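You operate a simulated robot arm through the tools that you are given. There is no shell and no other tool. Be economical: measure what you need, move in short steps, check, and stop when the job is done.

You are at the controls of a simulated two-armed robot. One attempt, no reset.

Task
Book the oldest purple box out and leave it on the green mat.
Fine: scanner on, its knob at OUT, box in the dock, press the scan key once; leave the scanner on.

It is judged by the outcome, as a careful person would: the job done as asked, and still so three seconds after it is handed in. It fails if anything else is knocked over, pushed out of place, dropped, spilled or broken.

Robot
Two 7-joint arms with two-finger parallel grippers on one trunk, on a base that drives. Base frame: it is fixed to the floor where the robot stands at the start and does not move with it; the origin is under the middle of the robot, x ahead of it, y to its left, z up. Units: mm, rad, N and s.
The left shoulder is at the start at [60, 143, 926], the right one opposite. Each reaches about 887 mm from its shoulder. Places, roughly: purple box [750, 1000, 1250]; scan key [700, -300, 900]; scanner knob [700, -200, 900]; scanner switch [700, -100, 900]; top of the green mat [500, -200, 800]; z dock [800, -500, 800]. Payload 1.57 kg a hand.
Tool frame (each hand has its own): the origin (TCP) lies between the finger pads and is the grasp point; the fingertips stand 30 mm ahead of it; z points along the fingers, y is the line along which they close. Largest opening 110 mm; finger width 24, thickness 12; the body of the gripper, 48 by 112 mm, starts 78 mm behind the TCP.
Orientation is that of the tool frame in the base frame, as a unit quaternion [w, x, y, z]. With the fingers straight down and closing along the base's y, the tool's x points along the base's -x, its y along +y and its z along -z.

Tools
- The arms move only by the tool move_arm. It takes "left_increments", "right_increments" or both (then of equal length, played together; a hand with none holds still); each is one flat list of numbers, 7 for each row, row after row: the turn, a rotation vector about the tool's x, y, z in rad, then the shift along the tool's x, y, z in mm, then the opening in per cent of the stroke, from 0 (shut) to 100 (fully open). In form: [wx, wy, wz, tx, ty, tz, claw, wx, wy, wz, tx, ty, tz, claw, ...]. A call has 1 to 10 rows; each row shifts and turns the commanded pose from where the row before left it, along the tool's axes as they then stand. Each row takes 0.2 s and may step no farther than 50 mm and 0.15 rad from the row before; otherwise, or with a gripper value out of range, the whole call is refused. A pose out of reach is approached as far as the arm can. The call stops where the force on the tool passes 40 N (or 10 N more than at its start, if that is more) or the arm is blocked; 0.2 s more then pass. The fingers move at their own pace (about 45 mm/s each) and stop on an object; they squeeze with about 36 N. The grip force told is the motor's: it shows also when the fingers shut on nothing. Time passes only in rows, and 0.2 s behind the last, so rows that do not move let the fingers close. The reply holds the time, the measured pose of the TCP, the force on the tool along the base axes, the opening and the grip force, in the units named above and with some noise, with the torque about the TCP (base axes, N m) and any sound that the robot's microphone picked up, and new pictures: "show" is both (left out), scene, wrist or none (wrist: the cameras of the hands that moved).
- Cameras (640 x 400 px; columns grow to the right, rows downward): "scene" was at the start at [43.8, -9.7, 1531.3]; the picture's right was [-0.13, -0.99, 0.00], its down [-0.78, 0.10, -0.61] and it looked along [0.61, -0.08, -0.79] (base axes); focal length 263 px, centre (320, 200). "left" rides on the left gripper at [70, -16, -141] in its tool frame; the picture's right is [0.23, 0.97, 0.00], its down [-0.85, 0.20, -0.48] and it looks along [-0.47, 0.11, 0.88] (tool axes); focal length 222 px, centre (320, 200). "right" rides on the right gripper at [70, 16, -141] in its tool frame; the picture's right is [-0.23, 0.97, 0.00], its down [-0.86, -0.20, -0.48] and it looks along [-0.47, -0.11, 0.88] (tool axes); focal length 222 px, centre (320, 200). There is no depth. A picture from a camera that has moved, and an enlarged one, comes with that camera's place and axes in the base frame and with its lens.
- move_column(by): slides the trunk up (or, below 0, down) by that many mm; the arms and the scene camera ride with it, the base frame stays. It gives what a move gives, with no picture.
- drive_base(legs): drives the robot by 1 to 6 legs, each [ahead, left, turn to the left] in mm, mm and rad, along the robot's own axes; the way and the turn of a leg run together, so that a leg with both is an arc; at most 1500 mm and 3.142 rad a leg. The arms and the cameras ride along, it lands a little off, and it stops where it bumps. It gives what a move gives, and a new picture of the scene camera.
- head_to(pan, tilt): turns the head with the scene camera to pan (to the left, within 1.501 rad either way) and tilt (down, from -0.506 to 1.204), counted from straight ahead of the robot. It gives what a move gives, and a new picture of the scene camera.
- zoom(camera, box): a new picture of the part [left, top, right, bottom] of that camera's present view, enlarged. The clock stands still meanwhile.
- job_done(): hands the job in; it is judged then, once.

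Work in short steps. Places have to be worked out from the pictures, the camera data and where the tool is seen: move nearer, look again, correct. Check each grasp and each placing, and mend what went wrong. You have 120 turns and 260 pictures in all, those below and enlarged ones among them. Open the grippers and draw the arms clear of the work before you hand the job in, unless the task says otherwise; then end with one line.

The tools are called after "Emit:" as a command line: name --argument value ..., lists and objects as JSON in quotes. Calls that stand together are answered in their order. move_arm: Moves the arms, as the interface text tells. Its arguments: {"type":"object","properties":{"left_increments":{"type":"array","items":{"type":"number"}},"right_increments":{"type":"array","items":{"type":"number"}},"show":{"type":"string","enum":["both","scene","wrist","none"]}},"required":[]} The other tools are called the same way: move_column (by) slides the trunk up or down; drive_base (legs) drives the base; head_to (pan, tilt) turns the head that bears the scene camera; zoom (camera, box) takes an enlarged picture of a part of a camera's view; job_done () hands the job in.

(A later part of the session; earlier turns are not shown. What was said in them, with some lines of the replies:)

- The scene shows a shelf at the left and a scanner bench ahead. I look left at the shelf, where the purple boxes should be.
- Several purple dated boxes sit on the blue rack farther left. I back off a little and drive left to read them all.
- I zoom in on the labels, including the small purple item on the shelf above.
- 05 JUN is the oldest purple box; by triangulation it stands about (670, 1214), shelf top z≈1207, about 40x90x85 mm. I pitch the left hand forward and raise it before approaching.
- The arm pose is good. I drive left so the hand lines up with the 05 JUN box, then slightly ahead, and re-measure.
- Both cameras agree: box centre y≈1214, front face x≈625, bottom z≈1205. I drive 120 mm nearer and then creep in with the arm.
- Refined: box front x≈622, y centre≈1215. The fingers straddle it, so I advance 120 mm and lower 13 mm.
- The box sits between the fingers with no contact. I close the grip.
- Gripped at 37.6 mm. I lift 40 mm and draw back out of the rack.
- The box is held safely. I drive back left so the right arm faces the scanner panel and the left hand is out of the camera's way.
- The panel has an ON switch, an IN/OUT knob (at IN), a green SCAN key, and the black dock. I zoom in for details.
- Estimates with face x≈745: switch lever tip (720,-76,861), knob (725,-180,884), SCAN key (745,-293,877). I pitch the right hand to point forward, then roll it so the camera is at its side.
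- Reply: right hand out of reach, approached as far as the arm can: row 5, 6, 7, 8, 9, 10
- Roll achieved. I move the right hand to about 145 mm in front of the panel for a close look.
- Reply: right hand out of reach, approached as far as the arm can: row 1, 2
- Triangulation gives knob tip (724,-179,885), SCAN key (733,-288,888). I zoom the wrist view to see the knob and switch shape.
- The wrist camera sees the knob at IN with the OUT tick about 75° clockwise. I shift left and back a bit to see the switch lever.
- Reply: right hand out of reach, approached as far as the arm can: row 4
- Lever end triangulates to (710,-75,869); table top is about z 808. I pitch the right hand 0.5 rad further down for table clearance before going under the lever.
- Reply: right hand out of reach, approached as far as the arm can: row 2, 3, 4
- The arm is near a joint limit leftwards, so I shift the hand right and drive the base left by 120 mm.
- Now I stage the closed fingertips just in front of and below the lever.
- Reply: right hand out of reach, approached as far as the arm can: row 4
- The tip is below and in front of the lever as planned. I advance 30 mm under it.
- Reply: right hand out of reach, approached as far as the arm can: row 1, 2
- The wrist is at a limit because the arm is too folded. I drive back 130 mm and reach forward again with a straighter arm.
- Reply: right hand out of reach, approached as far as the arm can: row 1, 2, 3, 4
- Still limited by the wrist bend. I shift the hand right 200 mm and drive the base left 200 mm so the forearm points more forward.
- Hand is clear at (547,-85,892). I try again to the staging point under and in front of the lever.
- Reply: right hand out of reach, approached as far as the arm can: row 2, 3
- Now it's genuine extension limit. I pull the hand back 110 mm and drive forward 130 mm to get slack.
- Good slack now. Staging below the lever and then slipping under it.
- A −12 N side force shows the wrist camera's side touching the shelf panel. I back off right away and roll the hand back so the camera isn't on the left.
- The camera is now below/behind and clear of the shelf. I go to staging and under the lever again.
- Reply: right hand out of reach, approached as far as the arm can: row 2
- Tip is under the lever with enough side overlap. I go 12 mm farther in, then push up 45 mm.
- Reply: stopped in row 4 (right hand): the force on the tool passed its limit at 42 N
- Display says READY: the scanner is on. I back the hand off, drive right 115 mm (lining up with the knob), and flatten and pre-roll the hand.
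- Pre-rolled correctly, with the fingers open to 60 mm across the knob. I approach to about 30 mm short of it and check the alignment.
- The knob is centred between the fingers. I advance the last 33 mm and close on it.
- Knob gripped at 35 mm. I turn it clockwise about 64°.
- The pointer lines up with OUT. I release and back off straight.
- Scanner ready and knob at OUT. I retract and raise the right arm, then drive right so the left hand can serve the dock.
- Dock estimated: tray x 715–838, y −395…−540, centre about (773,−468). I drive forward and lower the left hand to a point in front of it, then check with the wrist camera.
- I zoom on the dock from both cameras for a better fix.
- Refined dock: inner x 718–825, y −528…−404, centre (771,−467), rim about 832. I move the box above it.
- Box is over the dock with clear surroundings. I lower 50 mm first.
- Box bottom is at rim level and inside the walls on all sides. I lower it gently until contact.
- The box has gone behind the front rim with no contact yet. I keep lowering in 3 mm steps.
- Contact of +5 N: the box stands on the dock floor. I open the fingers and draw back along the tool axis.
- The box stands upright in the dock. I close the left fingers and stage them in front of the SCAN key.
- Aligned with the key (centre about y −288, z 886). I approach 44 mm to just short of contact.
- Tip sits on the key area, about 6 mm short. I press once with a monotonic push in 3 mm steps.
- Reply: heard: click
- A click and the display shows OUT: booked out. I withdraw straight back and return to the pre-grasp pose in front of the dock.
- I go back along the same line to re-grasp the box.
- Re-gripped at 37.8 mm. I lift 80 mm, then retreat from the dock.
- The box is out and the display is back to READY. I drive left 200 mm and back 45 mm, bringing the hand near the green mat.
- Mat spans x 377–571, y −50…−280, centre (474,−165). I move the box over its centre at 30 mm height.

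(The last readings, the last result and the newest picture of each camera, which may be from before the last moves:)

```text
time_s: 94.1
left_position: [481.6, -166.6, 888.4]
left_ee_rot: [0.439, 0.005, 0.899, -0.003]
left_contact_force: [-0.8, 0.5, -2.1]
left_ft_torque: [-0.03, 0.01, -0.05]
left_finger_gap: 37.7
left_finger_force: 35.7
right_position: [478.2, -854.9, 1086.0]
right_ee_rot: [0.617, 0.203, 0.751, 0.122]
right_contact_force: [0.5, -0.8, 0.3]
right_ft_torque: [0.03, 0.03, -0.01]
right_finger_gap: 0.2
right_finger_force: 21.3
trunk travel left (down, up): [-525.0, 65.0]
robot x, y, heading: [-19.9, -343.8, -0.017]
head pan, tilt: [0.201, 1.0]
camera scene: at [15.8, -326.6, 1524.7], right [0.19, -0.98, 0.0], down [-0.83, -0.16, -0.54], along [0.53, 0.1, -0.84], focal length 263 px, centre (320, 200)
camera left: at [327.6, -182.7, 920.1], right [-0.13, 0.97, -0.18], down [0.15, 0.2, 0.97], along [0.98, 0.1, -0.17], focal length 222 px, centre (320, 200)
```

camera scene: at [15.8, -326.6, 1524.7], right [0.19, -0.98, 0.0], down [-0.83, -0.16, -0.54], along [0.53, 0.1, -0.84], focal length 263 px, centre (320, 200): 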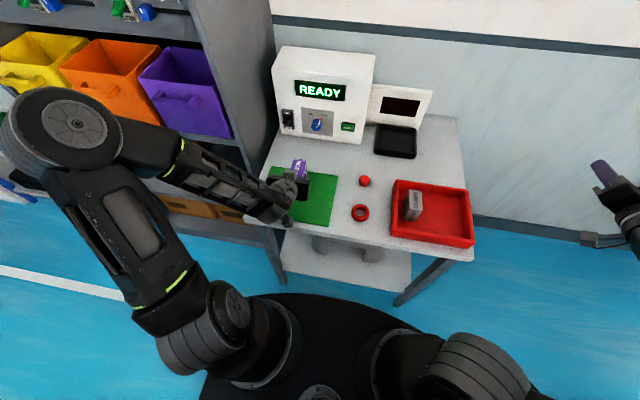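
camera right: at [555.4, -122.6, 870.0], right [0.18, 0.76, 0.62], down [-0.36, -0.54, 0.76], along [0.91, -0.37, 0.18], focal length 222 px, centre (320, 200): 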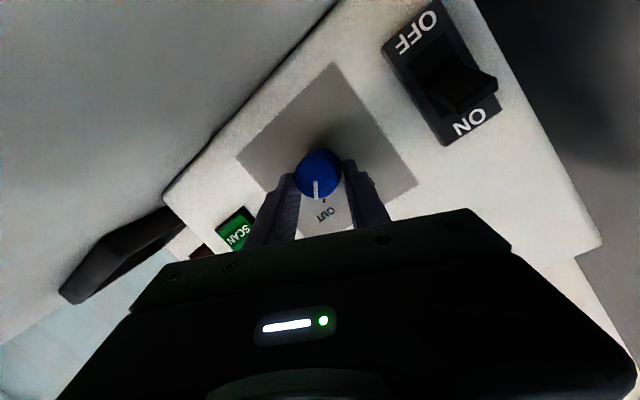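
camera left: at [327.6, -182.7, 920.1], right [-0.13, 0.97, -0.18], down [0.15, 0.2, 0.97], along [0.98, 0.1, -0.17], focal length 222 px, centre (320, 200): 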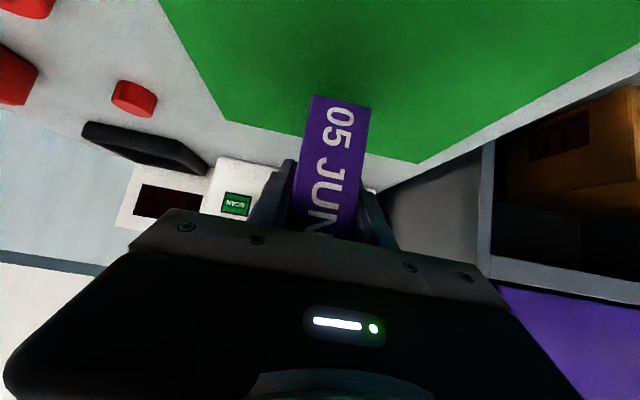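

Over the mat with margin. I lower in small steps until contact.

Emit:
move_arm --left_increments '[0, 0, 0, 8.7, 0, 6.7, 20, 0, 0, 0, 7.9, 0, 6.1, 20, 0, 0, 0, 2.4, 0, 1.8, 20]' --show "none"

Emit:
move_arm --left_increments '[0, 0, 0, 2.4, 0, 1.8, 20, 0, 0, 0, 0, 0, 0, 20]' --show "wrist"

```text
time_s: 94.9
left_position: [480.5, -166.5, 864.9]
left_ee_rot: [0.439, 0.004, 0.899, -0.002]
left_contact_force: [0.0, -0.1, -0.9]
left_ft_torque: [-0.02, 0.0, 0.02]
left_finger_gap: 37.6
left_finger_force: 35.9
right_position: [479.1, -855.7, 1085.7]
right_ee_rot: [0.617, 0.205, 0.751, 0.121]
right_contact_force: [-1.3, -0.5, 0.5]
right_ft_torque: [-0.01, -0.01, 0.0]
right_finger_gap: 0.1
right_finger_force: 21.2
trunk travel left (down, up): [-525.0, 65.0]
robot x, y, heading: [-25.4, -343.1, -0.008]
head pan, tilt: [0.201, 1.0]
```

```text
time_s: 95.5
left_position: [480.7, -166.9, 860.7]
left_ee_rot: [0.439, 0.004, 0.899, -0.002]
left_contact_force: [-0.2, -0.4, -1.9]
left_ft_torque: [0.03, 0.0, 0.02]
left_finger_gap: 37.5
left_finger_force: 36.6
right_position: [478.8, -855.7, 1085.1]
right_ee_rot: [0.617, 0.204, 0.751, 0.122]
right_contact_force: [0.2, -0.3, -0.7]
right_ft_torque: [0.0, -0.02, 0.02]
right_finger_gap: 0.0
right_finger_force: 21.1
trunk travel left (down, up): [-525.0, 65.0]
robot x, y, heading: [-22.4, -341.5, -0.013]
head pan, tilt: [0.201, 1.0]
camera left: at [326.5, -181.4, 893.9], right [-0.13, 0.98, -0.18], down [0.15, 0.2, 0.97], along [0.98, 0.1, -0.17], focal length 222 px, centre (320, 200)
```

left: 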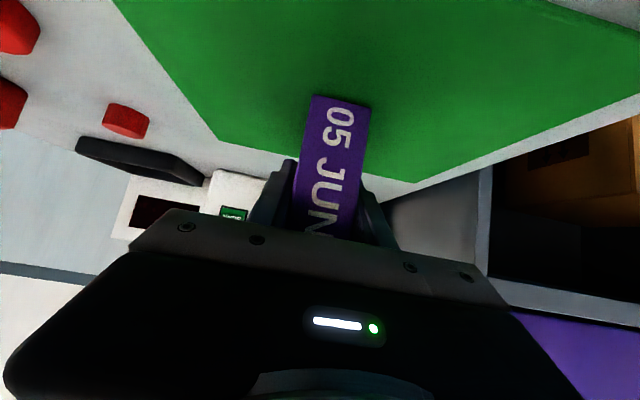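

No contact yet; I continue down in 3 mm steps.

Emit:
move_arm --left_increments '[0, 0, 0, 2.4, 0, 1.8, 20, 0, 0, 0, 0, 0, 0, 20]' --show "none"

Emit:
move_arm --left_increments '[0, 0, 0, 1.6, 0, 1.2, 20, 0, 0, 0, 0, 0, 0, 20]' --show "none"

```text
time_s: 96.1
left_position: [479.7, -167.3, 858.1]
left_ee_rot: [0.439, 0.005, 0.899, -0.002]
left_contact_force: [1.1, -0.2, -0.7]
left_ft_torque: [-0.01, 0.01, 0.03]
left_finger_gap: 37.8
left_finger_force: 35.8
right_position: [479.2, -855.9, 1085.7]
right_ee_rot: [0.617, 0.204, 0.751, 0.121]
right_contact_force: [0.0, -0.5, 0.2]
right_ft_torque: [0.03, 0.0, 0.0]
right_finger_gap: 0.0
right_finger_force: 20.6
trunk travel left (down, up): [-525.0, 65.0]
robot x, y, heading: [-19.7, -337.4, -0.012]
head pan, tilt: [0.201, 1.0]
```

```text
time_s: 96.7
left_position: [481.1, -168.7, 859.1]
left_ee_rot: [0.44, 0.006, 0.898, -0.004]
left_contact_force: [-3.3, 0.8, 13.4]
left_ft_torque: [0.02, 0.69, -0.02]
left_finger_gap: 37.5
left_finger_force: 36.1
right_position: [477.9, -855.8, 1085.0]
right_ee_rot: [0.617, 0.204, 0.75, 0.122]
right_contact_force: [0.7, -0.4, 0.4]
right_ft_torque: [0.01, 0.0, -0.03]
right_finger_gap: 0.2
right_finger_force: 21.0
trunk travel left (down, up): [-525.0, 65.0]
robot x, y, heading: [-23.2, -342.3, -0.012]
head pan, tilt: [0.201, 1.0]
```

Contact of 13 N: the box is down. I ease up 1 mm, open, and draw back along the tool axis.

Emit:
move_arm --left_increments '[0, 0, 0, -0.8, 0, -0.6, 20, 0, 0, 0, 0, 0, 0, 60, 0, 0, 0, 0, 0, 0, 60, 0, 0, 0, 0, 0, 0, 60, 0, 0, 0, 0, 0, -25, 60, 0, 0, 0, 0, 0, -35, 60, 0, 0, 0, -10, 0, -40, 60, 0, 0, 0, -10, 0, -40, 60]' --show "both"

Emit:
zoom --camera "scene" --box '[230, 40, 470, 250]'

```text
time_s: 98.5
left_position: [481.5, -179.2, 958.8]
left_ee_rot: [0.438, 0.005, 0.899, -0.002]
left_contact_force: [-0.6, 0.4, -0.4]
left_ft_torque: [0.0, 0.0, 0.0]
left_finger_gap: 65.9
left_finger_force: 0.1
left hand out of reach, approached as far as the arm can: row 5, 6, 7, 8
right_position: [477.7, -855.9, 1084.9]
right_ee_rot: [0.617, 0.204, 0.75, 0.122]
right_contact_force: [-0.7, -0.2, 0.1]
right_ft_torque: [-0.02, 0.0, -0.02]
right_finger_gap: 0.0
right_finger_force: 21.3
trunk travel left (down, up): [-525.0, 65.0]
robot x, y, heading: [-19.9, -343.2, -0.01]
head pan, tilt: [0.201, 1.0]
camera scene: at [14.8, -328.2, 1524.6], right [0.19, -0.98, 0.0], down [-0.83, -0.16, -0.54], along [0.53, 0.1, -0.84], focal length 263 px, centre (320, 200)
camera left: at [327.0, -194.3, 990.8], right [-0.13, 0.98, -0.18], down [0.15, 0.2, 0.97], along [0.98, 0.1, -0.17], focal length 222 px, centre (320, 200)
```

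scene: 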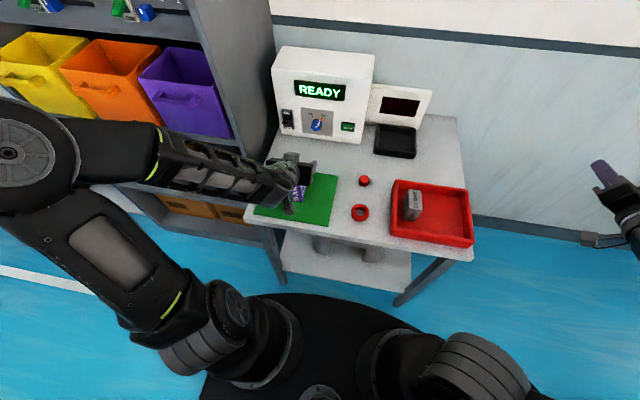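
left: 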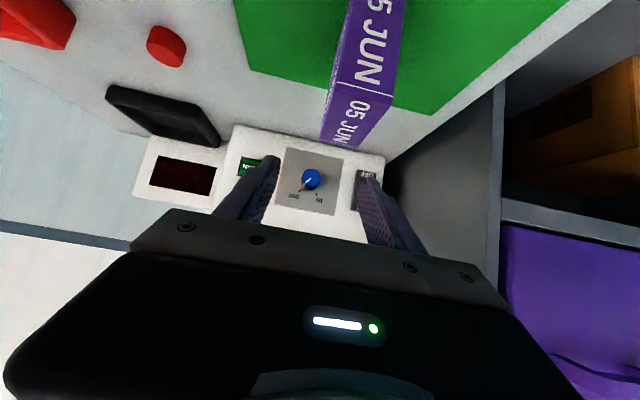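

```text
1.90 times, centred on (350, 145) of scene
camera zoom: at [14.8, -328.2, 1524.6], right [0.19, -0.98, 0.0], down [-0.83, -0.16, -0.54], along [0.53, 0.1, -0.84], focal length 502 px, centre (263, 305)
```

zoom: 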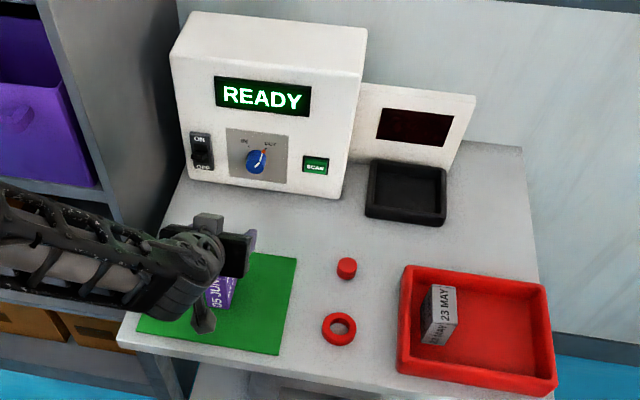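

The retreat went mostly upward but the fingers are clear above the box. I drive back to clear the work and check the box.

Emit:
drive_base --legs '[[-280, 0, 0]]'

Emit:
zoom --camera "scene" --box '[220, 20, 460, 170]'

Emit:
zoom --camera "left" --box '[160, 0, 640, 260]'

```text
time_s: 100.4
left_position: [206.1, -176.7, 959.3]
left_ee_rot: [0.439, 0.005, 0.898, -0.003]
left_contact_force: [-0.1, 0.1, 0.1]
left_ft_torque: [-0.01, -0.01, -0.03]
left_finger_gap: 66.2
left_finger_force: 0.2
right_position: [201.4, -854.1, 1086.5]
right_ee_rot: [0.617, 0.206, 0.75, 0.12]
right_contact_force: [-0.9, 0.3, 0.7]
right_ft_torque: [0.02, -0.03, -0.01]
right_finger_gap: 0.0
right_finger_force: 21.2
trunk travel left (down, up): [-525.0, 65.0]
robot x, y, heading: [-299.0, -333.4, -0.013]
head pan, tilt: [0.201, 1.0]
camera scene: at [-260.9, -324.5, 1524.7], right [0.19, -0.98, 0.0], down [-0.83, -0.16, -0.54], along [0.53, 0.1, -0.84], focal length 263 px, centre (320, 200)
```

scene: 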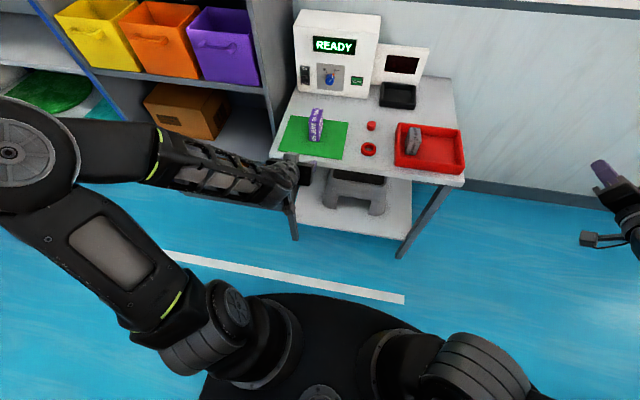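

```text
2.67 times, centred on (340, 95) of scene
camera zoom: at [-260.9, -324.5, 1524.7], right [0.19, -0.98, 0.0], down [-0.83, -0.16, -0.54], along [0.53, 0.1, -0.84], focal length 702 px, centre (267, 480)
```

zoom: 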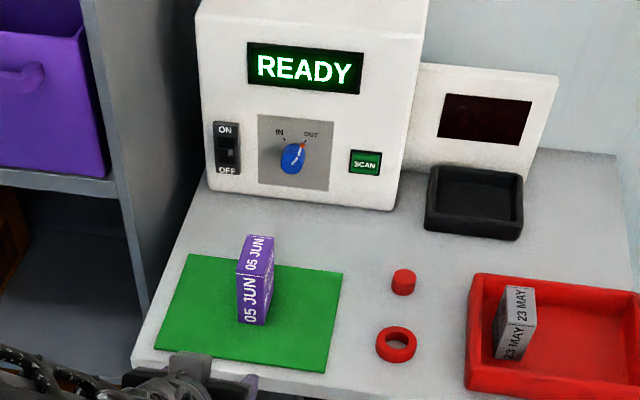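

```text
1.33 times, centred on (400, 130) of left
camera zoom: at [51.9, -191.5, 990.6], right [-0.13, 0.98, -0.18], down [0.15, 0.2, 0.97], along [0.98, 0.1, -0.17], focal length 296 px, centre (213, 293)
```

zoom: 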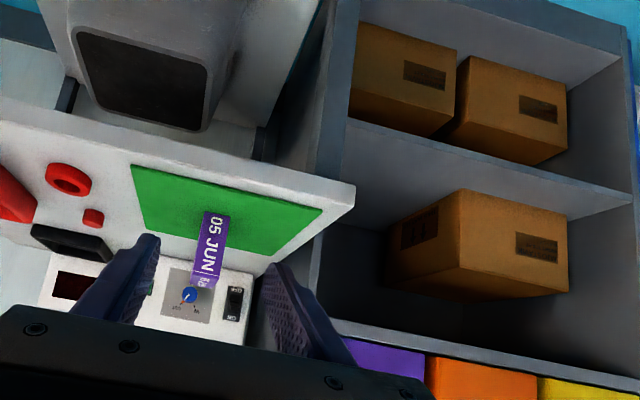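

The box stands upright on the mat, the scanner is on with the knob at OUT, and nothing else has moved. I open the right gripper and then hand the job in.

Emit:
move_arm --right_increments '[0, 0, 0, 0, 0, 0, 80, 0, 0, 0, 0, 0, 0, 80, 0, 0, 0, 0, 0, 0, 80, 0, 0, 0, 0, 0, 0, 80]' --show "none"

Emit:
job_done

```text
time_s: 101.4
left_position: [207.3, -176.7, 958.4]
left_ee_rot: [0.437, 0.006, 0.899, -0.003]
left_contact_force: [-0.1, -0.1, 0.0]
left_ft_torque: [-0.01, 0.02, 0.0]
left_finger_gap: 65.9
left_finger_force: 0.1
right_position: [201.8, -854.7, 1085.8]
right_ee_rot: [0.618, 0.205, 0.75, 0.12]
right_contact_force: [-0.5, -0.5, 0.3]
right_ft_torque: [0.01, 0.0, 0.0]
right_finger_gap: 85.6
right_finger_force: 0.0
trunk travel left (down, up): [-525.0, 65.0]
robot x, y, heading: [-297.5, -338.0, -0.007]
head pan, tilt: [0.201, 1.0]
```

```text
The job is handed in.
```

The oldest purple box, 05 JUN, is booked out (the display showed OUT after one press of the scan key) and stands upright on the green mat; the scanner is still on with its knob at OUT.
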